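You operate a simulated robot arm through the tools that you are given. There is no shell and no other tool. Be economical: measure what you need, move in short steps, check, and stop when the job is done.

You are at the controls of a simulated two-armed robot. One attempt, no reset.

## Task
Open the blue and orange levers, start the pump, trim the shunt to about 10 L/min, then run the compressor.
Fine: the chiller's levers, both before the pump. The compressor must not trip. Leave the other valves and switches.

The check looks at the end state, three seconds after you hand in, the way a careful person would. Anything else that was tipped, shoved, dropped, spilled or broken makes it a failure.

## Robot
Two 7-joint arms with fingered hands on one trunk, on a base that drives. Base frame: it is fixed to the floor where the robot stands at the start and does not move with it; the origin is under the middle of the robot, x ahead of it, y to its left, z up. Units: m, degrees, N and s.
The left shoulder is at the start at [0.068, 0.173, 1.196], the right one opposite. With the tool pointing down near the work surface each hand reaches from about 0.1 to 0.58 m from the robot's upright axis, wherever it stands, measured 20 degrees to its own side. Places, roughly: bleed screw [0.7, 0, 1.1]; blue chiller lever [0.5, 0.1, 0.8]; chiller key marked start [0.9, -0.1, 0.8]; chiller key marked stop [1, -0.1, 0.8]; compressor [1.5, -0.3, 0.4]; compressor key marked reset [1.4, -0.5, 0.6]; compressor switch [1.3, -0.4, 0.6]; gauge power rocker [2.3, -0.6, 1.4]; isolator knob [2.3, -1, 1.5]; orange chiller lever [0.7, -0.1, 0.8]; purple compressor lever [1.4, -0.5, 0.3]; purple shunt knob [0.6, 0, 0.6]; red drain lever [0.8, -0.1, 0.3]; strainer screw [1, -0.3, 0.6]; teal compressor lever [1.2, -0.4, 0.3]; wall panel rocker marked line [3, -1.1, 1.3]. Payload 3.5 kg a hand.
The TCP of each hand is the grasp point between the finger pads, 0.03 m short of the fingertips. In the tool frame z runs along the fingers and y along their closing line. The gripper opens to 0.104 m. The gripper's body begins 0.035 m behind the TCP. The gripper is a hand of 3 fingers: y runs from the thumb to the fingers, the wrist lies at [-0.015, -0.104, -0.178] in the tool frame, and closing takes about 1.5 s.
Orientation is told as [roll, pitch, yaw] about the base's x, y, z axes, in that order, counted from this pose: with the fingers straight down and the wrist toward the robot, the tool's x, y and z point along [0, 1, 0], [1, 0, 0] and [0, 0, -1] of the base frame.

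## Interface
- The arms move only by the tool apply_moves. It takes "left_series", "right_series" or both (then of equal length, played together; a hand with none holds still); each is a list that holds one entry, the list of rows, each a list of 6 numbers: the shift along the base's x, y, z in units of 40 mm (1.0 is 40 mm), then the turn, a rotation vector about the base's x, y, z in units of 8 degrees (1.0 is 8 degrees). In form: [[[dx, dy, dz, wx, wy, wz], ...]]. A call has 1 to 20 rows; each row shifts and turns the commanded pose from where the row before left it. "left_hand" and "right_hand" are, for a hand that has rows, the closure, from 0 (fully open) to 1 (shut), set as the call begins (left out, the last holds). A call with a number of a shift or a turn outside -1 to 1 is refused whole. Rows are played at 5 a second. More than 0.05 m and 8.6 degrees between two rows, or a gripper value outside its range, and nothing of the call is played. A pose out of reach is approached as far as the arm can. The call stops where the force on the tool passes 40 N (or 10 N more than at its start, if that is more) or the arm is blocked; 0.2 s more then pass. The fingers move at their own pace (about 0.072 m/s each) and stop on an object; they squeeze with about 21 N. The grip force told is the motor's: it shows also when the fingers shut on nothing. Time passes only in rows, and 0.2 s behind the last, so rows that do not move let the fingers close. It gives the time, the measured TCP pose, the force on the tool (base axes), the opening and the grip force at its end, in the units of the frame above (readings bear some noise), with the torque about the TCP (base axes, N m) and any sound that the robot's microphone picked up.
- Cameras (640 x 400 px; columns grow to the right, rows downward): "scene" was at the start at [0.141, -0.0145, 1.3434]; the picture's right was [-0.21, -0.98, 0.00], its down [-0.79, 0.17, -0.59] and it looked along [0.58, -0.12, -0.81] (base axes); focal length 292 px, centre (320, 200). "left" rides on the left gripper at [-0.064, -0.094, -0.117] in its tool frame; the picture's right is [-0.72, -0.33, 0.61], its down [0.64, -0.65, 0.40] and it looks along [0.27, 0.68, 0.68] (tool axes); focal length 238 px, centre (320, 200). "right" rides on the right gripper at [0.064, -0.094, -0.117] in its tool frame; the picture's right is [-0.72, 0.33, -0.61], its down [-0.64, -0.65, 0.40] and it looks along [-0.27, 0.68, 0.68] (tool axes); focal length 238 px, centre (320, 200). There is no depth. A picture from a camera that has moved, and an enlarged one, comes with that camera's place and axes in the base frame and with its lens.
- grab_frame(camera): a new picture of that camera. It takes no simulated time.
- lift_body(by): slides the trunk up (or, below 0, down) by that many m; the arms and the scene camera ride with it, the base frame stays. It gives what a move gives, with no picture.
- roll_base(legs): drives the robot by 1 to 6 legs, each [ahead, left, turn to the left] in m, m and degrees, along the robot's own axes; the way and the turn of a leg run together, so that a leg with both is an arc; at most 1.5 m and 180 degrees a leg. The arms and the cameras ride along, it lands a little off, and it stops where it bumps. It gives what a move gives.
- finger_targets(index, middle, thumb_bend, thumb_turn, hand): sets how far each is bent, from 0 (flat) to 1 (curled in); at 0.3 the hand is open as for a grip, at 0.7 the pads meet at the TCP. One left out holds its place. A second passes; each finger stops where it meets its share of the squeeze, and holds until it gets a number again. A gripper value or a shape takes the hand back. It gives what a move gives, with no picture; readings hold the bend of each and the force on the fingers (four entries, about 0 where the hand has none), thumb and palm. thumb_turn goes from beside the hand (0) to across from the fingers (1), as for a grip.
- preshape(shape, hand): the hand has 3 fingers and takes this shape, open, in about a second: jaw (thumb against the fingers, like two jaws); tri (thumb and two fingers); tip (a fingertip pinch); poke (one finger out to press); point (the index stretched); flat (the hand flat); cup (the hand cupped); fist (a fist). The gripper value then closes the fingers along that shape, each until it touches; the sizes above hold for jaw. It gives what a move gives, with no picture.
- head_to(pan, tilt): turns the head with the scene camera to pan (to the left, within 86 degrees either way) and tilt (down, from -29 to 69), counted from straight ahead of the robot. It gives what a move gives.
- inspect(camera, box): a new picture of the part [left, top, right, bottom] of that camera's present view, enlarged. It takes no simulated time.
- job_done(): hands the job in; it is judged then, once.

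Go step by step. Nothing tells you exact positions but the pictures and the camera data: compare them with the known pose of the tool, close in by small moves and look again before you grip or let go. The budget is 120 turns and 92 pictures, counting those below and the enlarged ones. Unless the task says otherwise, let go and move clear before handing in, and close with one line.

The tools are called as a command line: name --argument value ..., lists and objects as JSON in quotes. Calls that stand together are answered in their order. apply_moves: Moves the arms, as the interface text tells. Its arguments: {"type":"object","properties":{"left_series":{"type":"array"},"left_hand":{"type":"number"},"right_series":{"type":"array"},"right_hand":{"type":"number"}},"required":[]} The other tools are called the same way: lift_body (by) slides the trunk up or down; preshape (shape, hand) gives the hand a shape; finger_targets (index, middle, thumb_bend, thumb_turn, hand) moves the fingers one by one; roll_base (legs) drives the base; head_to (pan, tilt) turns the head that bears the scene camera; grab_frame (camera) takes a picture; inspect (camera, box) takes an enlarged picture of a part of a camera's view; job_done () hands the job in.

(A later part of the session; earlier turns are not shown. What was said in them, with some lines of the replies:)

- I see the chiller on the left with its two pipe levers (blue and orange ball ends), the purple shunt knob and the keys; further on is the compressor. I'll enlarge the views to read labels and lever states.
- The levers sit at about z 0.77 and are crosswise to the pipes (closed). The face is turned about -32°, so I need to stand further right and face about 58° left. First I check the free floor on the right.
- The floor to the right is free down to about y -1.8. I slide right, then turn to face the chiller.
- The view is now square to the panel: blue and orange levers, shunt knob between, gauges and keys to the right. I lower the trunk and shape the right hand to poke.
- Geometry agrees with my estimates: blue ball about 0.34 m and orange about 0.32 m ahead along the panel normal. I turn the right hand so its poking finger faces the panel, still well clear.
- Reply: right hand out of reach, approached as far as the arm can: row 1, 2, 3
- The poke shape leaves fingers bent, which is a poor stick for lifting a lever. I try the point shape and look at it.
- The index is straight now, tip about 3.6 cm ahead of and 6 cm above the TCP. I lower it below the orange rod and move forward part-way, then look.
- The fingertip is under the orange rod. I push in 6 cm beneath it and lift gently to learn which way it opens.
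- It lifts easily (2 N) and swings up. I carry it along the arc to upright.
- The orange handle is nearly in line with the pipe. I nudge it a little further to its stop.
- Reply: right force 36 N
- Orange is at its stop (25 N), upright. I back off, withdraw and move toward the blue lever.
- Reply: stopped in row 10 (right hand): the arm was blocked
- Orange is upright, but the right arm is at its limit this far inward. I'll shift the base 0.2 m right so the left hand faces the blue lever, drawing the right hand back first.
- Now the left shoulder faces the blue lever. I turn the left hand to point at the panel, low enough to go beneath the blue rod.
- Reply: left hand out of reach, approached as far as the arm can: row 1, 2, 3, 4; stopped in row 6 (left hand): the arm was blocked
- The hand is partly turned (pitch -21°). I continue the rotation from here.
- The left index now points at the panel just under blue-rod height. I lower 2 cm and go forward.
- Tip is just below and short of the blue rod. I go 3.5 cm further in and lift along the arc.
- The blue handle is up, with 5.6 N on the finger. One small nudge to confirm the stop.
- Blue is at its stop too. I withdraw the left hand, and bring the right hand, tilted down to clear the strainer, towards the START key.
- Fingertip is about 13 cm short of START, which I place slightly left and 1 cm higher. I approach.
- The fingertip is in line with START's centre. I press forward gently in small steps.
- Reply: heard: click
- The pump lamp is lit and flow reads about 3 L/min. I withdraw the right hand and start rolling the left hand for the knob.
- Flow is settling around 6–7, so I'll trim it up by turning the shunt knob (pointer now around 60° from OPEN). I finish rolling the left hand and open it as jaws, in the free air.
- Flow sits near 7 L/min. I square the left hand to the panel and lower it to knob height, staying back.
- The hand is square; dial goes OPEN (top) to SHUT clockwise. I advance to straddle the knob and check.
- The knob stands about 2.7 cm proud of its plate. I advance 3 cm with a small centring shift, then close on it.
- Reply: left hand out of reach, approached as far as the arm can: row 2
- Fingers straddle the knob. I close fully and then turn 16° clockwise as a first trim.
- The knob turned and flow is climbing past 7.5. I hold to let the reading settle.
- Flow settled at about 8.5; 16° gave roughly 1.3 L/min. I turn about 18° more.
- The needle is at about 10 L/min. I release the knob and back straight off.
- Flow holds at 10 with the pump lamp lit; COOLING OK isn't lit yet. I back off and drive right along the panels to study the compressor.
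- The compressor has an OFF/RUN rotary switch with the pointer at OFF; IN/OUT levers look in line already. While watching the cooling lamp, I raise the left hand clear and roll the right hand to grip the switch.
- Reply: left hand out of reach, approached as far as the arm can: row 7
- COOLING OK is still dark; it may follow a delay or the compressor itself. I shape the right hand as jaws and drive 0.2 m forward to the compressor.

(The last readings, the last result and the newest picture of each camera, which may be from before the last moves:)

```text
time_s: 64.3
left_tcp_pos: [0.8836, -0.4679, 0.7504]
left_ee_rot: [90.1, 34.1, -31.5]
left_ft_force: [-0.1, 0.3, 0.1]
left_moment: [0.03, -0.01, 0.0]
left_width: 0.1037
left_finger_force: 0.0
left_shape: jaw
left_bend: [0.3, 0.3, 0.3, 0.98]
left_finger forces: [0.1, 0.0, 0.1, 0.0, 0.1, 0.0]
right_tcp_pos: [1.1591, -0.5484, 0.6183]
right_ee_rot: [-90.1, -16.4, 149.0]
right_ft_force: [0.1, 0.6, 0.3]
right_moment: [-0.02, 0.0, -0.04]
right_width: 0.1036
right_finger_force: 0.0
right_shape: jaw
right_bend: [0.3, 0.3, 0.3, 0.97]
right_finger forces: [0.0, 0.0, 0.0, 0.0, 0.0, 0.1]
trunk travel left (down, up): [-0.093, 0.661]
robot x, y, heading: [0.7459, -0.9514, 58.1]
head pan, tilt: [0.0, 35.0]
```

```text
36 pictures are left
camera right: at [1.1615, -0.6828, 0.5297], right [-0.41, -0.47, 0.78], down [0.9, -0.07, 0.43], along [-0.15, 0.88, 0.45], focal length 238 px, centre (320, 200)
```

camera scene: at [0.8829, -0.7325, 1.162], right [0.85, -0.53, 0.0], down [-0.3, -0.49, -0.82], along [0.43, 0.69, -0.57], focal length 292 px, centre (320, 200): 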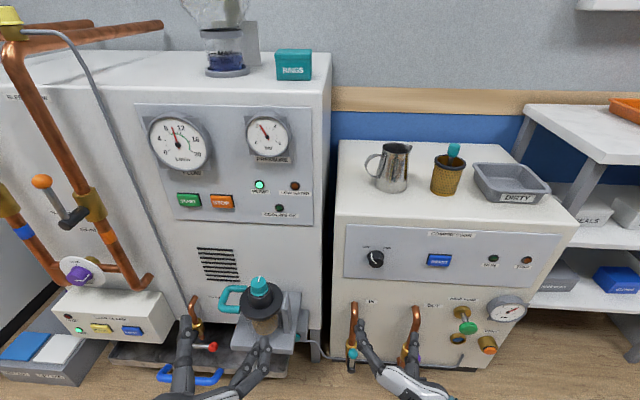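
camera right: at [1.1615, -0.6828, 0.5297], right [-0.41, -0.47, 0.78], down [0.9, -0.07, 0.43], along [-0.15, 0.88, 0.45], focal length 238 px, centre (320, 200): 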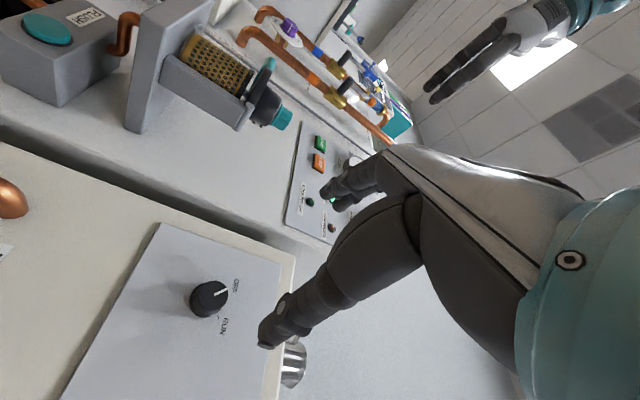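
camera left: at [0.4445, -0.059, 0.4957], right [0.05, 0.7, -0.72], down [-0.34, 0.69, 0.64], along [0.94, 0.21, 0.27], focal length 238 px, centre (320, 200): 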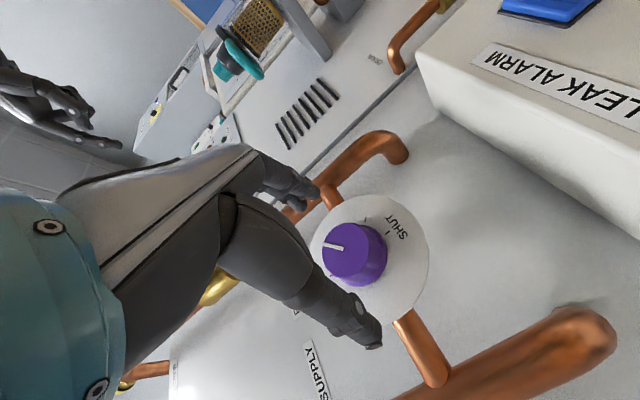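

Switch located at about 13 cm ahead. I advance part-way and recheck both the fit and the cooling lamp.

apply_moves --right_series '[[[0.6, 0.8, -0.25, 0, 0, 0], [0.6, 0.8, 0, 0, 0, 0], [0.6, 0.8, 0, 0, 0, 0], [0, 0, 0, 0, 0, 0]]]'

inspect --camera "scene" --box '[320, 210, 480, 320]'

inspect --camera "scene" --box '[130, 100, 320, 230]'

grab_frame --camera "right"

```text
time_s: 65.3
left_tcp_pos: [0.8839, -0.4692, 0.7489]
left_ee_rot: [90.2, 34.1, -31.4]
left_ft_force: [-0.4, -0.5, 0.5]
left_moment: [0.04, -0.02, -0.01]
left_width: 0.1036
left_finger_force: 0.1
left_shape: jaw
left_bend: [0.3, 0.3, 0.3, 0.98]
left_finger forces: [0.0, 0.0, 0.0, 0.1, 0.0, 0.0]
right_tcp_pos: [1.2325, -0.4501, 0.6036]
right_ee_rot: [-89.9, -16.5, 148.9]
right_ft_force: [0.3, 0.7, 0.2]
right_moment: [0.04, -0.04, 0.0]
right_width: 0.1039
right_finger_force: 0.0
right_shape: jaw
right_bend: [0.3, 0.3, 0.3, 0.97]
right_finger forces: [0.0, 0.1, 0.0, 0.0, 0.1, 0.0]
trunk travel left (down, up): [-0.093, 0.661]
robot x, y, heading: [0.7486, -0.9529, 57.8]
head pan, tilt: [0.0, 35.0]
```

```text
3.64 times, centred on (400, 265) of scene
camera zoom: at [0.8829, -0.7325, 1.162], right [0.85, -0.53, 0.0], down [-0.3, -0.49, -0.82], along [0.43, 0.69, -0.57], focal length 1064 px, centre (29, -36)
```

zoom: 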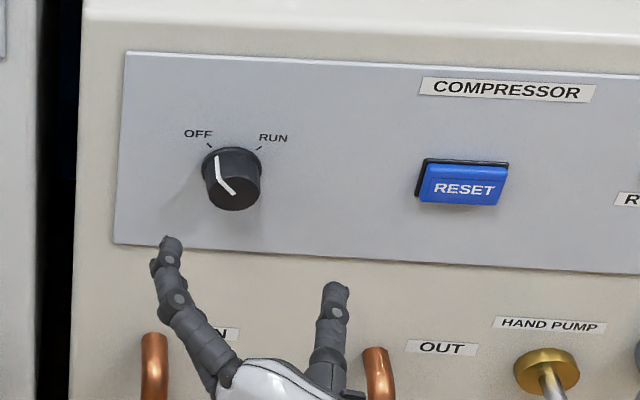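

```text
3.08 times, centred on (225, 165) of scene
camera zoom: at [0.8829, -0.7325, 1.162], right [0.85, -0.53, 0.0], down [-0.3, -0.49, -0.82], along [0.43, 0.69, -0.57], focal length 900 px, centre (612, 308)
```

zoom: 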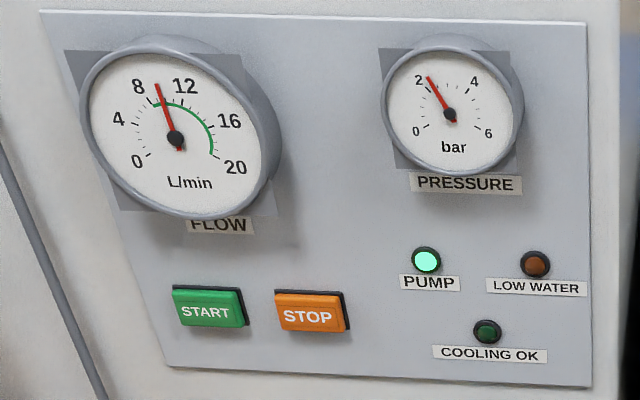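

```text
33 pictures are left
camera right: at [1.2335, -0.5864, 0.5155], right [-0.41, -0.47, 0.78], down [0.9, -0.07, 0.43], along [-0.15, 0.88, 0.45], focal length 238 px, centre (320, 200)
```

right: 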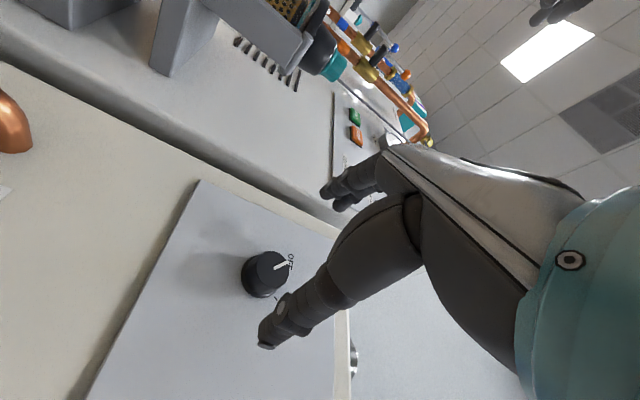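

Aligned within a few millimetres. I level the roll and advance so the fingertips straddle the switch, then close.

apply_moves --right_series '[[[0.2, 0.35, 0.12, -0.53, -0.848, 0], [0.35, 0.58, 0, -0.53, -0.848, 0], [0.35, 0.58, 0, 0, 0, 0], [0.18, 0.28, 0, 0, 0, 0]]]'

apply_moves --right_series '[[[0, 0, 0, 0, 0, 0], [0, 0, 0, 0, 0, 0], [0, 0, 0, 0, 0, 0], [0, 0, 0, 0, 0, 0], [0, 0, 0, 0, 0, 0], [0, 0, 0, 0, 0, 0]]]' --right_hand 0.55

inspect --camera "scene" --box '[320, 210, 480, 320]'

grab_frame --camera "right"

```text
time_s: 66.3
left_tcp_pos: [0.8828, -0.47, 0.7491]
left_ee_rot: [90.2, 34.1, -31.4]
left_ft_force: [0.0, -1.0, 0.8]
left_moment: [0.01, -0.02, -0.01]
left_width: 0.1038
left_finger_force: 0.0
left_shape: jaw
left_bend: [0.3, 0.3, 0.3, 0.98]
left_finger forces: [0.0, 0.0, 0.1, 0.1, 0.1, 0.0]
right_tcp_pos: [1.2764, -0.3774, 0.6106]
right_ee_rot: [-89.7, -0.4, 148.9]
right_ft_force: [-1.4, -1.8, 0.1]
right_moment: [0.05, 0.03, -0.1]
right_width: 0.104
right_finger_force: 0.1
right_shape: jaw
right_bend: [0.3, 0.3, 0.3, 0.98]
right_finger forces: [0.0, 0.0, 0.1, 0.0, 2.1, 0.0]
trunk travel left (down, up): [-0.093, 0.661]
robot x, y, heading: [0.7482, -0.953, 58.1]
head pan, tilt: [0.0, 35.0]
```

```text
time_s: 67.7
left_tcp_pos: [0.883, -0.4703, 0.7502]
left_ee_rot: [90.4, 34.0, -31.5]
left_ft_force: [-0.7, -0.4, -0.2]
left_moment: [-0.02, -0.04, 0.03]
left_width: 0.1035
left_finger_force: 0.1
left_shape: jaw
left_bend: [0.3, 0.3, 0.3, 0.98]
left_finger forces: [0.1, 0.0, 0.0, 0.0, 0.0, 0.0]
right_tcp_pos: [1.2765, -0.3799, 0.6108]
right_ee_rot: [-89.6, -0.5, 148.9]
right_ft_force: [-11.0, -28.2, -0.6]
right_moment: [-0.11, 0.14, -1.67]
right_width: 0.0577
right_finger_force: 0.1
right_shape: jaw
right_bend: [0.74, 0.47, 0.64, 1.0]
right_finger forces: [0.0, 0.1, 0.0, 0.0, 29.4, 0.0]
trunk travel left (down, up): [-0.093, 0.661]
robot x, y, heading: [0.7452, -0.9539, 57.9]
head pan, tilt: [0.0, 35.0]
```

```text
3.64 times, centred on (400, 265) of scene
camera zoom: at [0.8823, -0.7344, 1.1624], right [0.85, -0.53, 0.0], down [-0.3, -0.48, -0.82], along [0.43, 0.7, -0.57], focal length 1064 px, centre (29, -36)
```

zoom: 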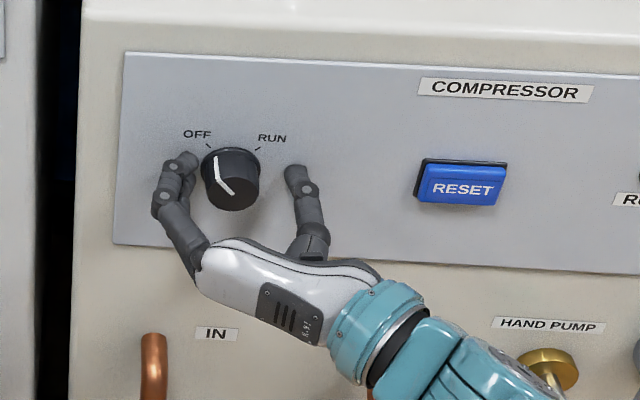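

```text
31 pictures are left
camera right: at [1.2955, -0.5272, 0.5464], right [-0.59, -0.36, 0.73], down [0.77, 0.01, 0.63], along [-0.23, 0.93, 0.27], focal length 238 px, centre (320, 200)
```

right: 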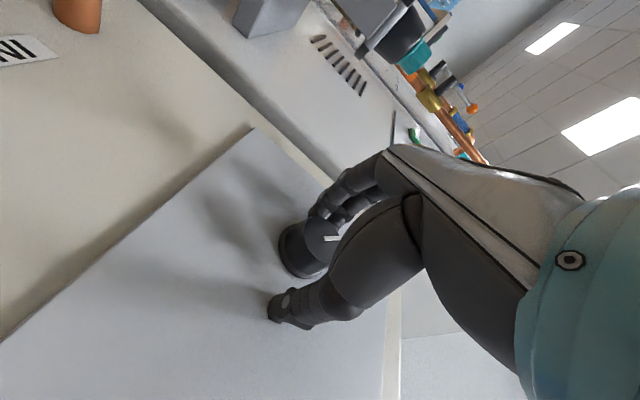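

The thumb tip presses the plate, so I back off 1.2 cm, shift slightly left and then close on the switch.

apply_moves --right_series '[[[-0.29, -0.17, 0, 0, 0, 0], [0, 0, 0, 0, 0, 0]]]'

apply_moves --right_series '[[[0, 0, 0, 0, 0, 0], [0, 0, 0, 0, 0, 0], [0, 0, 0, 0, 0, 0], [0, 0, 0, 0, 0, 0], [0, 0, 0, 0, 0, 0]]]' --right_hand 0.9

inspect --camera "scene" --box '[320, 210, 480, 320]'

inspect --camera "scene" --box '[130, 100, 320, 230]'

```text
time_s: 68.3
left_tcp_pos: [0.8845, -0.4689, 0.7496]
left_ee_rot: [90.2, 34.2, -31.4]
left_ft_force: [-0.3, -0.1, -0.6]
left_moment: [0.0, -0.02, -0.02]
left_width: 0.1038
left_finger_force: 0.0
left_shape: jaw
left_bend: [0.3, 0.3, 0.3, 0.98]
left_finger forces: [0.0, 0.0, 0.0, 0.0, 0.1, 0.0]
right_tcp_pos: [1.2657, -0.3833, 0.6119]
right_ee_rot: [-89.8, -0.5, 148.9]
right_ft_force: [-0.2, -0.2, -0.2]
right_moment: [0.0, 0.01, -0.02]
right_width: 0.0477
right_finger_force: 0.0
right_shape: jaw
right_bend: [0.74, 0.47, 0.71, 1.0]
right_finger forces: [0.1, 0.1, 0.0, 0.1, 0.5, 0.0]
trunk travel left (down, up): [-0.093, 0.661]
robot x, y, heading: [0.749, -0.9562, 58.0]
head pan, tilt: [0.0, 35.0]
```

```text
time_s: 69.5
left_tcp_pos: [0.8836, -0.4697, 0.7501]
left_ee_rot: [90.2, 34.1, -31.4]
left_ft_force: [-0.8, 0.3, 0.9]
left_moment: [0.01, 0.0, 0.01]
left_width: 0.1037
left_finger_force: 0.0
left_shape: jaw
left_bend: [0.3, 0.3, 0.3, 0.98]
left_finger forces: [0.0, 0.0, 0.0, 0.0, 0.0, 0.1]
right_tcp_pos: [1.2663, -0.3845, 0.6113]
right_ee_rot: [-89.7, -0.5, 148.5]
right_ft_force: [10.5, -4.0, 2.8]
right_moment: [0.04, -0.03, -0.33]
right_width: 0.0237
right_finger_force: 20.8
right_shape: jaw
right_bend: [0.73, 0.6, 0.71, 1.0]
right_finger forces: [10.5, 4.6, 0.0, 0.1, 24.9, 0.0]
trunk travel left (down, up): [-0.093, 0.661]
robot x, y, heading: [0.7455, -0.9523, 58.0]
head pan, tilt: [0.0, 35.0]
```

```text
3.64 times, centred on (400, 265) of scene
camera zoom: at [0.8835, -0.733, 1.162], right [0.85, -0.53, 0.0], down [-0.3, -0.49, -0.82], along [0.43, 0.69, -0.57], focal length 1064 px, centre (29, -36)
```

zoom: 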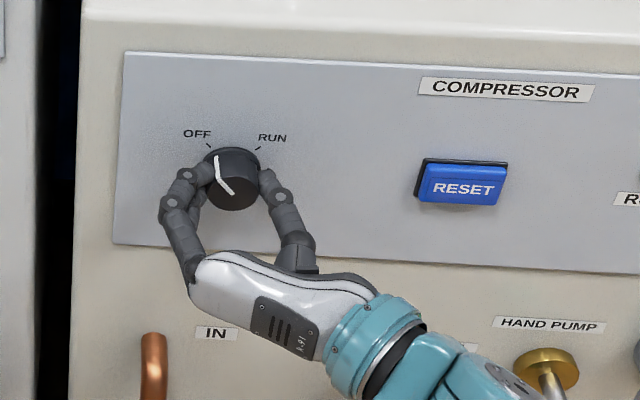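

```text
3.08 times, centred on (225, 165) of scene
camera zoom: at [0.8835, -0.733, 1.162], right [0.85, -0.53, 0.0], down [-0.3, -0.49, -0.82], along [0.43, 0.69, -0.57], focal length 900 px, centre (612, 308)
```

zoom: 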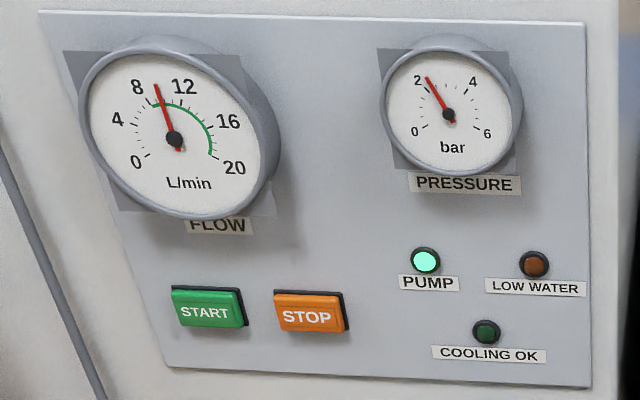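

The switch is gripped. Flow through the load is in the green band, so I turn the switch clockwise toward RUN.

apply_moves --right_series '[[[0, 0, 0, 0.265, 0.424, 0], [0, 0, 0, 0.265, 0.424, 0], [0, 0, 0, 0.265, 0.424, 0], [0, 0, 0, 0.265, 0.424, 0], [0, 0, 0, 0.265, 0.424, 0], [0, 0, 0, 0.265, 0.424, 0], [0, 0, 0, 0.265, 0.424, 0], [0, 0, 0, 0.265, 0.424, 0], [0, 0, 0, 0.265, 0.424, 0], [0, 0, 0, 0.265, 0.424, 0], [0, 0, 0, 0.265, 0.424, 0], [0, 0, 0, 0.265, 0.424, 0], [0, 0, 0, 0.265, 0.424, 0], [0, 0, 0, 0.265, 0.424, 0], [0, 0, 0, 0.265, 0.424, 0]]]'

inspect --camera "scene" --box '[330, 210, 550, 320]'

```text
time_s: 72.7
left_tcp_pos: [0.8835, -0.469, 0.7483]
left_ee_rot: [90.2, 34.2, -31.4]
left_ft_force: [-0.9, 0.1, -0.2]
left_moment: [0.0, -0.03, 0.01]
left_width: 0.1036
left_finger_force: 0.1
left_shape: jaw
left_bend: [0.3, 0.3, 0.3, 0.98]
left_finger forces: [0.0, 0.0, 0.0, 0.0, 0.1, 0.0]
right_tcp_pos: [1.2378, -0.4175, 0.6503]
right_ee_rot: [-91.2, -60.5, 149.7]
right_ft_force: [0.1, -0.8, -0.3]
right_moment: [-0.01, -0.01, 0.0]
right_width: 0.0179
right_finger_force: 21.2
right_shape: jaw
right_bend: [0.75, 0.74, 0.82, 1.0]
right_finger forces: [0.0, 0.0, 0.0, 0.0, 0.1, 0.0]
right hand out of reach, approached as far as the arm can: row 4, 5, 6, 7, 8, 9, 10, 11, 12, 13, 14, 15
trunk travel left (down, up): [-0.093, 0.661]
robot x, y, heading: [0.7467, -0.9531, 58.2]
head pan, tilt: [0.0, 35.0]
```

```text
2.91 times, centred on (440, 265) of scene
camera zoom: at [0.8828, -0.7325, 1.162], right [0.85, -0.53, 0.0], down [-0.3, -0.49, -0.82], along [0.43, 0.69, -0.57], focal length 851 px, centre (-29, 11)
```

zoom: 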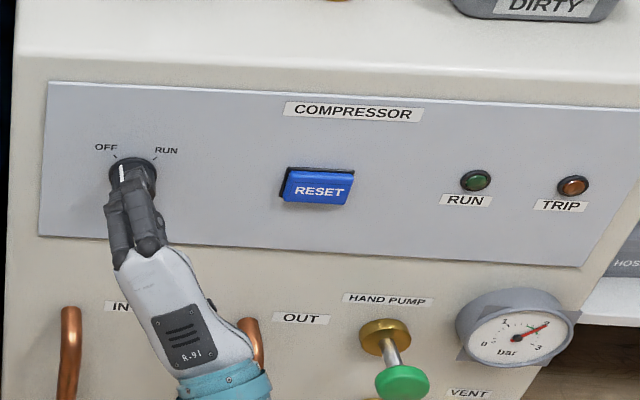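

The hand ran out of reach mid-turn and slipped off; the compressor is not yet running. I open, back off and bring the base 10 cm closer, raising the left hand for clearance.

apply_moves --right_series '[[[-0.4, -0.64, 0, 0, 0, 0], [-0.53, -0.848, 0, 0, 0, 0], [-0.53, -0.848, 0, 0, 0, 0], [-0.27, -0.42, 0, 0, 0, 0], [0, 0, 0, 0, 0, 0]]]' --left_series '[[[0, 0, 0.7, 0, 0, 0], [0, 0, 0.7, 0, 0, 0], [0, 0, 0.7, 0, 0, 0], [0, 0, 0.7, 0, 0, 0], [0, 0, 0, 0, 0, 0]]]' --right_hand 0.0

roll_base --legs '[[0.1, 0, 0]]'

grab_frame --camera "scene"

inspect --camera "scene" --box '[320, 210, 560, 360]'

```text
time_s: 73.9
left_tcp_pos: [0.9184, -0.4283, 0.8232]
left_ee_rot: [90.1, 34.1, -31.4]
left_ft_force: [0.5, 0.0, 0.0]
left_moment: [0.0, -0.02, -0.01]
left_width: 0.104
left_finger_force: 0.1
left_shape: jaw
left_bend: [0.3, 0.3, 0.3, 0.98]
left_finger forces: [0.1, 0.1, 0.1, 0.1, 0.0, 0.0]
left hand out of reach, approached as far as the arm can: row 1, 2, 3, 4
right_tcp_pos: [1.1675, -0.5273, 0.6485]
right_ee_rot: [-91.1, -60.4, 149.7]
right_ft_force: [-0.8, -0.4, 0.1]
right_moment: [-0.02, 0.0, -0.06]
right_width: 0.1037
right_finger_force: 0.1
right_shape: jaw
right_bend: [0.3, 0.3, 0.3, 0.98]
right_finger forces: [0.0, 0.1, 0.0, 0.0, 0.0, 0.0]
trunk travel left (down, up): [-0.093, 0.661]
robot x, y, heading: [0.7461, -0.9518, 58.1]
head pan, tilt: [0.0, 35.0]
```

```text
time_s: 75.0
left_tcp_pos: [0.9711, -0.3451, 0.8234]
left_ee_rot: [90.3, 34.1, -31.5]
left_ft_force: [-0.4, -1.1, -0.4]
left_moment: [0.0, -0.01, -0.03]
left_width: 0.1039
left_finger_force: 0.1
left_shape: jaw
left_bend: [0.3, 0.3, 0.3, 0.98]
left_finger forces: [0.0, 0.1, 0.0, 0.0, 0.0, 0.0]
right_tcp_pos: [1.2212, -0.4451, 0.6492]
right_ee_rot: [-91.2, -60.6, 149.6]
right_ft_force: [1.0, -0.4, -0.5]
right_moment: [0.02, -0.02, -0.02]
right_width: 0.1037
right_finger_force: 0.1
right_shape: jaw
right_bend: [0.3, 0.3, 0.3, 0.98]
right_finger forces: [0.0, 0.0, 0.0, 0.0, 0.0, 0.1]
trunk travel left (down, up): [-0.093, 0.661]
robot x, y, heading: [0.8019, -0.8699, 57.7]
head pan, tilt: [0.0, 35.0]
```

```text
27 pictures are left
camera scene: at [0.9356, -0.6491, 1.1619], right [0.85, -0.53, 0.0], down [-0.3, -0.49, -0.82], along [0.44, 0.69, -0.57], focal length 292 px, centre (320, 200)
```

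scene: 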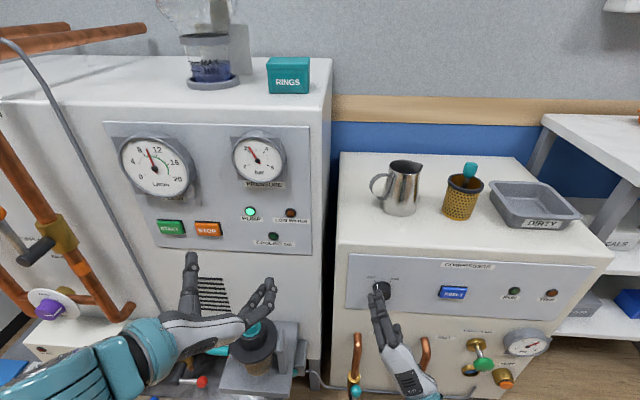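

```text
2.67 times, centred on (440, 285) of scene
camera zoom: at [0.9356, -0.6491, 1.1619], right [0.85, -0.53, 0.0], down [-0.3, -0.49, -0.82], along [0.44, 0.69, -0.57], focal length 780 px, centre (0, -27)
```

zoom: 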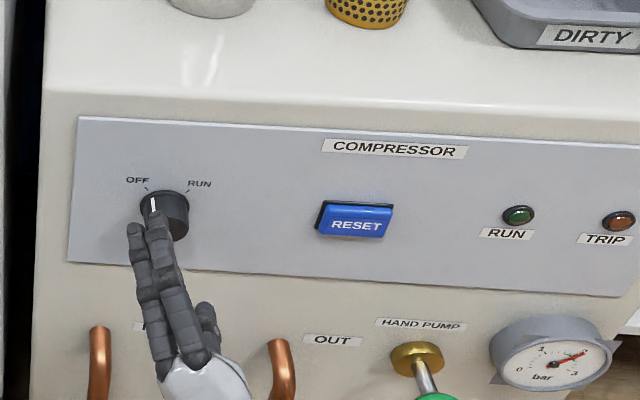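

I roll the hand back to the starting angle and re-align with the switch before gripping again.

apply_moves --right_series '[[[0.03, -0.02, -0.14, -0.53, -0.848, 0], [0.03, -0.02, -0.14, -0.53, -0.848, 0], [0.03, -0.02, -0.14, -0.53, -0.848, 0], [0.03, -0.02, -0.14, -0.53, -0.848, 0], [0.03, -0.02, -0.14, -0.53, -0.848, 0], [0.03, -0.02, -0.14, -0.53, -0.848, 0], [0.02, -0.02, -0.14, -0.16, -0.25, 0]]]'

inspect --camera "scene" --box '[320, 230, 480, 340]'

grab_frame --camera "right"

```text
time_s: 76.6
left_tcp_pos: [0.9706, -0.345, 0.8228]
left_ee_rot: [90.1, 34.1, -31.4]
left_ft_force: [-0.9, 0.0, -0.6]
left_moment: [0.02, 0.01, 0.01]
left_width: 0.1037
left_finger_force: 0.2
left_shape: jaw
left_bend: [0.3, 0.3, 0.3, 0.98]
left_finger forces: [0.0, 0.0, 0.0, 0.0, 0.0, 0.0]
right_tcp_pos: [1.2285, -0.4507, 0.6109]
right_ee_rot: [-89.9, -10.0, 148.7]
right_ft_force: [-0.3, 0.6, -0.3]
right_moment: [0.01, 0.01, -0.02]
right_width: 0.1034
right_finger_force: 0.0
right_shape: jaw
right_bend: [0.3, 0.3, 0.3, 0.98]
right_finger forces: [0.0, 0.1, 0.0, 0.1, 0.0, 0.0]
trunk travel left (down, up): [-0.093, 0.661]
robot x, y, heading: [0.8007, -0.8727, 57.8]
head pan, tilt: [0.0, 35.0]
```

```text
3.64 times, centred on (400, 285) of scene
camera zoom: at [0.9355, -0.6493, 1.162], right [0.85, -0.53, 0.0], down [-0.3, -0.49, -0.82], along [0.44, 0.69, -0.57], focal length 1064 px, centre (29, -109)
```

zoom: 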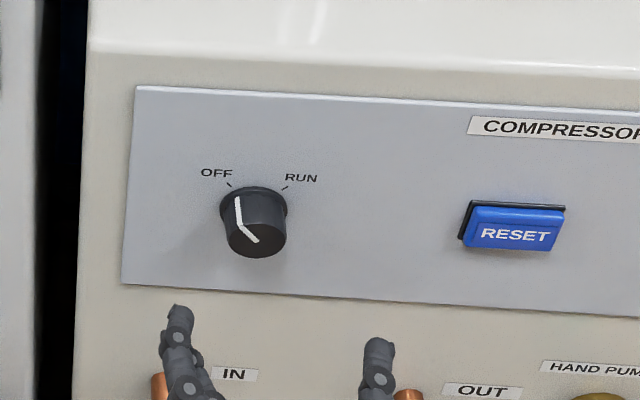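

```text
24 pictures are left
camera right: at [1.2386, -0.5928, 0.5317], right [-0.49, -0.42, 0.77], down [0.85, -0.04, 0.52], along [-0.18, 0.91, 0.38], focal length 238 px, centre (320, 200)
```

right: 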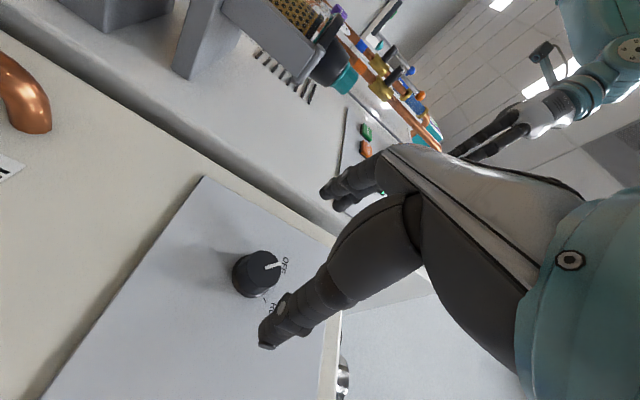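

Aligned again with the pointer at OFF. I move in and grip.

apply_moves --right_series '[[[0.46, 0.8, 0, 0, 0, 0], [0.46, 0.8, 0, 0, 0, 0], [0, 0, 0, 0, 0, 0]]]'

apply_moves --right_series '[[[0, 0, 0, 0, 0, 0], [0, 0, 0, 0, 0, 0], [0, 0, 0, 0, 0, 0], [0, 0, 0, 0, 0, 0], [0, 0, 0, 0, 0, 0], [0, 0, 0, 0, 0, 0], [0, 0, 0, 0, 0, 0], [0, 0, 0, 0, 0, 0]]]' --right_hand 0.9

```text
time_s: 77.4
left_tcp_pos: [0.9719, -0.3461, 0.8217]
left_ee_rot: [90.2, 34.1, -31.5]
left_ft_force: [0.3, -0.4, -0.1]
left_moment: [0.0, -0.01, 0.01]
left_width: 0.1037
left_finger_force: 0.0
left_shape: jaw
left_bend: [0.3, 0.3, 0.3, 0.98]
left_finger forces: [0.0, 0.0, 0.0, 0.1, 0.0, 0.0]
right_tcp_pos: [1.2667, -0.3853, 0.6102]
right_ee_rot: [-89.9, -10.1, 148.8]
right_ft_force: [0.7, -0.3, 0.9]
right_moment: [-0.01, 0.05, -0.02]
right_width: 0.1038
right_finger_force: 0.1
right_shape: jaw
right_bend: [0.3, 0.3, 0.3, 0.98]
right_finger forces: [0.0, 0.0, 0.0, 0.1, 0.0, 0.0]
trunk travel left (down, up): [-0.093, 0.661]
robot x, y, heading: [0.7983, -0.8672, 57.8]
head pan, tilt: [0.0, 35.0]
```

```text
time_s: 79.2
left_tcp_pos: [0.971, -0.3462, 0.8218]
left_ee_rot: [90.2, 34.1, -31.5]
left_ft_force: [-0.1, 0.4, -0.6]
left_moment: [0.01, 0.02, -0.02]
left_width: 0.1036
left_finger_force: 0.1
left_shape: jaw
left_bend: [0.3, 0.3, 0.3, 0.98]
left_finger forces: [0.0, 0.0, 0.0, 0.0, 0.1, 0.0]
right_tcp_pos: [1.2677, -0.3867, 0.6098]
right_ee_rot: [-89.9, -10.1, 148.7]
right_ft_force: [5.4, -2.7, -2.0]
right_moment: [-0.05, 0.03, -0.2]
right_width: 0.0272
right_finger_force: 21.5
right_shape: jaw
right_bend: [0.74, 0.58, 0.73, 1.0]
right_finger forces: [10.5, 5.7, 0.1, 0.0, 22.3, 0.0]
trunk travel left (down, up): [-0.093, 0.661]
robot x, y, heading: [0.8006, -0.8712, 58.0]
head pan, tilt: [0.0, 35.0]
```

Gripped with 21 N. I turn clockwise in two stages, watching for reach problems.

apply_moves --right_series '[[[0, 0, 0, 0.265, 0.424, 0], [0, 0, 0, 0.265, 0.424, 0], [0, 0, 0, 0.265, 0.424, 0], [0, 0, 0, 0.265, 0.424, 0], [0, 0, 0, 0.265, 0.424, 0], [0, 0, 0, 0.265, 0.424, 0], [0, 0, 0, 0.265, 0.424, 0], [0, 0, 0, 0.265, 0.424, 0]]]'

inspect --camera "scene" --box '[330, 230, 570, 340]'

```text
time_s: 81.0
left_tcp_pos: [0.9715, -0.3456, 0.8212]
left_ee_rot: [90.2, 34.1, -31.5]
left_ft_force: [0.0, 0.1, 0.8]
left_moment: [0.03, -0.03, -0.04]
left_width: 0.1038
left_finger_force: 0.0
left_shape: jaw
left_bend: [0.3, 0.3, 0.3, 0.98]
left_finger forces: [0.0, 0.1, 0.1, 0.0, 0.1, 0.1]
right_tcp_pos: [1.266, -0.3862, 0.6094]
right_ee_rot: [-90.4, -42.2, 149.0]
right_ft_force: [7.9, 0.7, -1.6]
right_moment: [0.0, 0.01, -0.1]
right_width: 0.0267
right_finger_force: 20.8
right_shape: jaw
right_bend: [0.74, 0.58, 0.73, 1.0]
right_finger forces: [10.0, 7.3, 0.0, 0.0, 21.8, 0.0]
trunk travel left (down, up): [-0.093, 0.661]
robot x, y, heading: [0.8003, -0.869, 57.6]
head pan, tilt: [0.0, 35.0]
```

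```text
2.67 times, centred on (450, 285) of scene
camera zoom: at [0.9361, -0.6492, 1.1619], right [0.85, -0.53, 0.0], down [-0.31, -0.49, -0.82], along [0.44, 0.69, -0.57], focal length 780 px, centre (-27, -27)
```

zoom: 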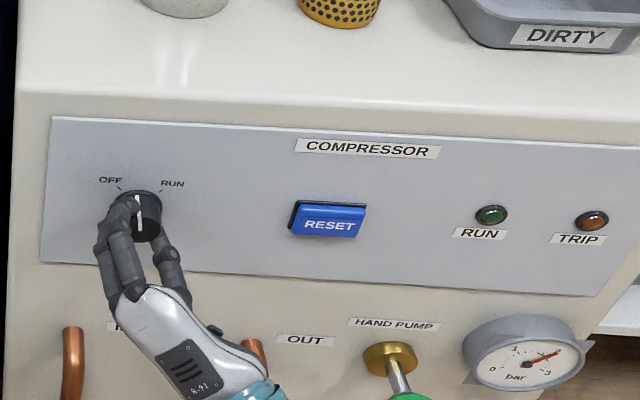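

The pointer has moved to about 12 o'clock and reach is fine. I continue to RUN.

apply_moves --right_series '[[[0, 0, 0, 0.265, 0.424, 0], [0, 0, 0, 0.265, 0.424, 0], [0, 0, 0, 0.265, 0.424, 0], [0, 0, 0, 0.265, 0.424, 0], [0, 0, 0, 0.265, 0.424, 0], [0, 0, 0, 0.265, 0.424, 0], [0, 0, 0, 0.265, 0.424, 0], [0, 0, 0, 0.265, 0.424, 0], [0, 0, 0, 0.265, 0.424, 0], [0, 0, 0, 0.265, 0.424, 0], [0, 0, 0, 0.265, 0.424, 0]]]'

inspect --camera "scene" --box '[330, 230, 570, 340]'

```text
time_s: 83.4
left_tcp_pos: [0.9719, -0.3437, 0.8218]
left_ee_rot: [90.0, 34.1, -31.6]
left_ft_force: [-0.2, 0.0, -0.3]
left_moment: [0.01, -0.01, -0.03]
left_width: 0.1037
left_finger_force: 0.0
left_shape: jaw
left_bend: [0.3, 0.3, 0.3, 0.98]
left_finger forces: [0.1, 0.0, 0.0, 0.0, 0.0, 0.0]
right_tcp_pos: [1.2628, -0.3926, 0.6183]
right_ee_rot: [-92.5, -86.1, 150.7]
right_ft_force: [6.9, 16.1, -20.2]
right_moment: [-0.05, 0.02, 0.06]
right_width: 0.0246
right_finger_force: 21.1
right_shape: jaw
right_bend: [0.74, 0.61, 0.69, 1.0]
right_finger forces: [5.5, 1.3, 0.2, 0.1, 25.5, 0.0]
right hand out of reach, approached as far as the arm can: row 7, 9, 11
trunk travel left (down, up): [-0.093, 0.661]
robot x, y, heading: [0.7984, -0.8737, 57.7]
head pan, tilt: [0.0, 35.0]
```

```text
2.67 times, centred on (450, 285) of scene
camera zoom: at [0.9371, -0.6469, 1.1611], right [0.85, -0.53, 0.0], down [-0.31, -0.49, -0.82], along [0.43, 0.69, -0.58], focal length 780 px, centre (-27, -27)
```

zoom: 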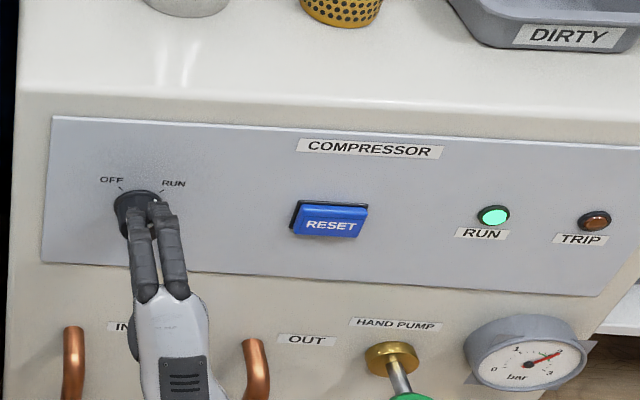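

RUN is lit with no TRIP. I release the switch and back off, then check all lamps.

apply_moves --right_series '[[[0, 0, 0, 0, 0, 0], [0, 0, 0, 0, 0, 0], [0, 0, 0, 0, 0, 0], [0, 0, 0, 0, 0, 0], [0, 0, 0, 0, 0, 0], [-0.53, -0.848, 0, 0, 0, 0], [-0.53, -0.848, 0, 0, 0, 0], [-0.53, -0.848, 0, 0, 0, 0], [-0.53, -0.848, 0, 0, 0, 0]]]' --right_hand 0.0

inspect --camera "scene" --box '[330, 230, 570, 340]'

inspect --camera "scene" --box '[100, 110, 330, 260]'

```text
time_s: 85.4
left_tcp_pos: [0.9721, -0.3454, 0.8222]
left_ee_rot: [90.1, 34.1, -31.5]
left_ft_force: [0.2, -0.4, -0.1]
left_moment: [0.01, -0.02, -0.01]
left_width: 0.1038
left_finger_force: 0.0
left_shape: jaw
left_bend: [0.3, 0.3, 0.3, 0.98]
left_finger forces: [0.0, 0.0, 0.0, 0.1, 0.0, 0.0]
right_tcp_pos: [1.1769, -0.5297, 0.6245]
right_ee_rot: [-101.5, -85.9, 159.8]
right_ft_force: [-0.1, -0.1, -0.9]
right_moment: [-0.01, 0.0, 0.0]
right_width: 0.1038
right_finger_force: 0.0
right_shape: jaw
right_bend: [0.3, 0.3, 0.3, 0.98]
right_finger forces: [0.1, 0.0, 0.0, 0.0, 0.1, 0.0]
trunk travel left (down, up): [-0.093, 0.661]
robot x, y, heading: [0.8024, -0.8706, 57.9]
head pan, tilt: [0.0, 35.0]
```

```text
2.67 times, centred on (450, 285) of scene
camera zoom: at [0.9354, -0.6494, 1.162], right [0.85, -0.53, 0.0], down [-0.3, -0.49, -0.82], along [0.44, 0.69, -0.57], focal length 780 px, centre (-27, -27)
```

zoom: 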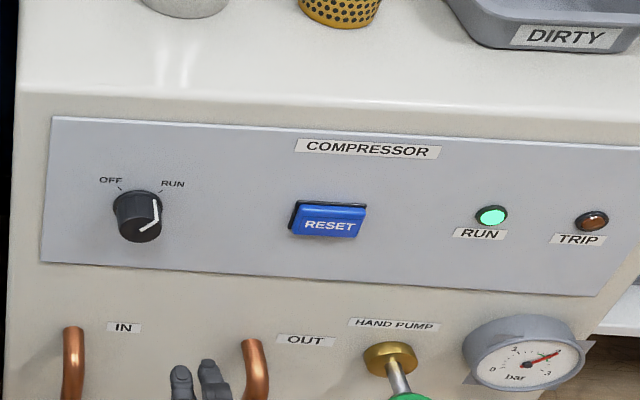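

```text
2.67 times, centred on (215, 185) of scene
camera zoom: at [0.9354, -0.6494, 1.162], right [0.85, -0.53, 0.0], down [-0.3, -0.49, -0.82], along [0.44, 0.69, -0.57], focal length 780 px, centre (600, 240)
```

zoom: 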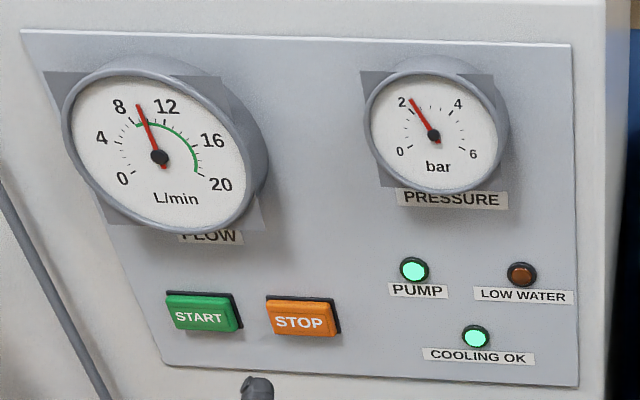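

RUN and COOLING OK are both lit with no trip. I back off clear and take a squarer look at the flow gauge and the levers.

roll_base --legs '[[-0.3, 0, 0], [0, 0.3, 0]]'

grab_frame --camera "scene"

```text
time_s: 89.1
left_tcp_pos: [0.5592, -0.4266, 0.8229]
left_ee_rot: [90.2, 34.1, -31.3]
left_ft_force: [-0.3, -0.3, -0.4]
left_moment: [-0.01, 0.02, 0.03]
left_width: 0.1037
left_finger_force: 0.1
left_shape: jaw
left_bend: [0.3, 0.3, 0.3, 0.98]
left_finger forces: [0.0, 0.0, 0.1, 0.0, 0.0, 0.0]
right_tcp_pos: [0.7642, -0.6091, 0.625]
right_ee_rot: [-101.2, -86.0, 159.6]
right_ft_force: [-0.2, -0.8, -1.4]
right_moment: [0.02, 0.01, 0.01]
right_width: 0.1035
right_finger_force: 0.2
right_shape: jaw
right_bend: [0.3, 0.3, 0.3, 0.98]
right_finger forces: [0.0, 0.0, 0.0, 0.1, 0.1, 0.1]
trunk travel left (down, up): [-0.093, 0.661]
robot x, y, heading: [0.3907, -0.9522, 57.9]
head pan, tilt: [0.0, 35.0]
```

```text
19 pictures are left
camera scene: at [0.5234, -0.7309, 1.162], right [0.85, -0.53, 0.0], down [-0.3, -0.49, -0.82], along [0.43, 0.7, -0.57], focal length 292 px, centre (320, 200)
```

scene: 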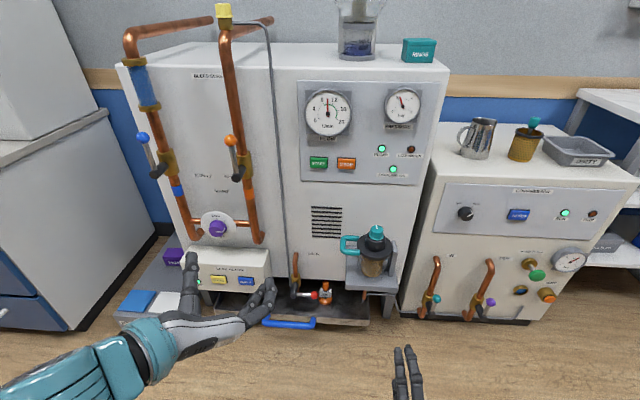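

inspect --camera "scene" --box '[298, 80, 378, 140]'

inspect --camera "scene" --box '[360, 130, 620, 300]'

```text
6.67 times, centred on (338, 110) of scene
camera zoom: at [0.5234, -0.7309, 1.162], right [0.85, -0.53, 0.0], down [-0.3, -0.49, -0.82], along [0.43, 0.7, -0.57], focal length 1950 px, centre (200, 800)
```

zoom: 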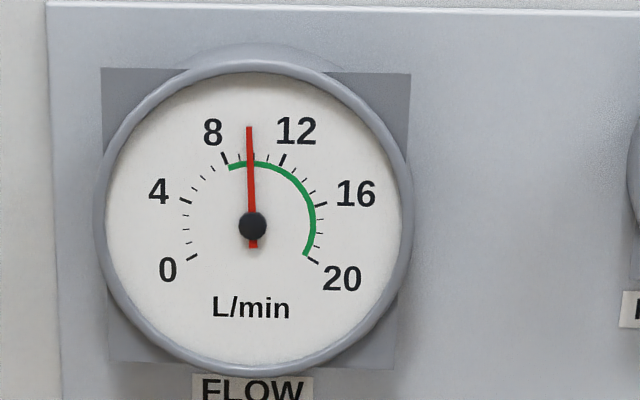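

```text
2.35 times, centred on (490, 215) of scene
camera zoom: at [0.5234, -0.7309, 1.162], right [0.85, -0.53, 0.0], down [-0.3, -0.49, -0.82], along [0.43, 0.7, -0.57], focal length 688 px, centre (-80, 165)
```

zoom: 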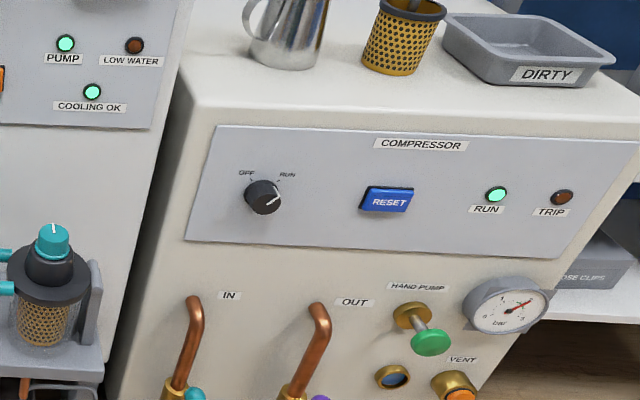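

Both levers are open, the pump is running, flow reads about 10 L/min, and RUN and COOLING OK are lit with no trip. Both hands are clear, so I hand in.

job_done

```text
The job is handed in.
```

The job is handed in: the blue and orange levers are open and were opened before the pump was started. The shunt is trimmed to about 10 L/min, and the compressor was running without a trip at my last check.
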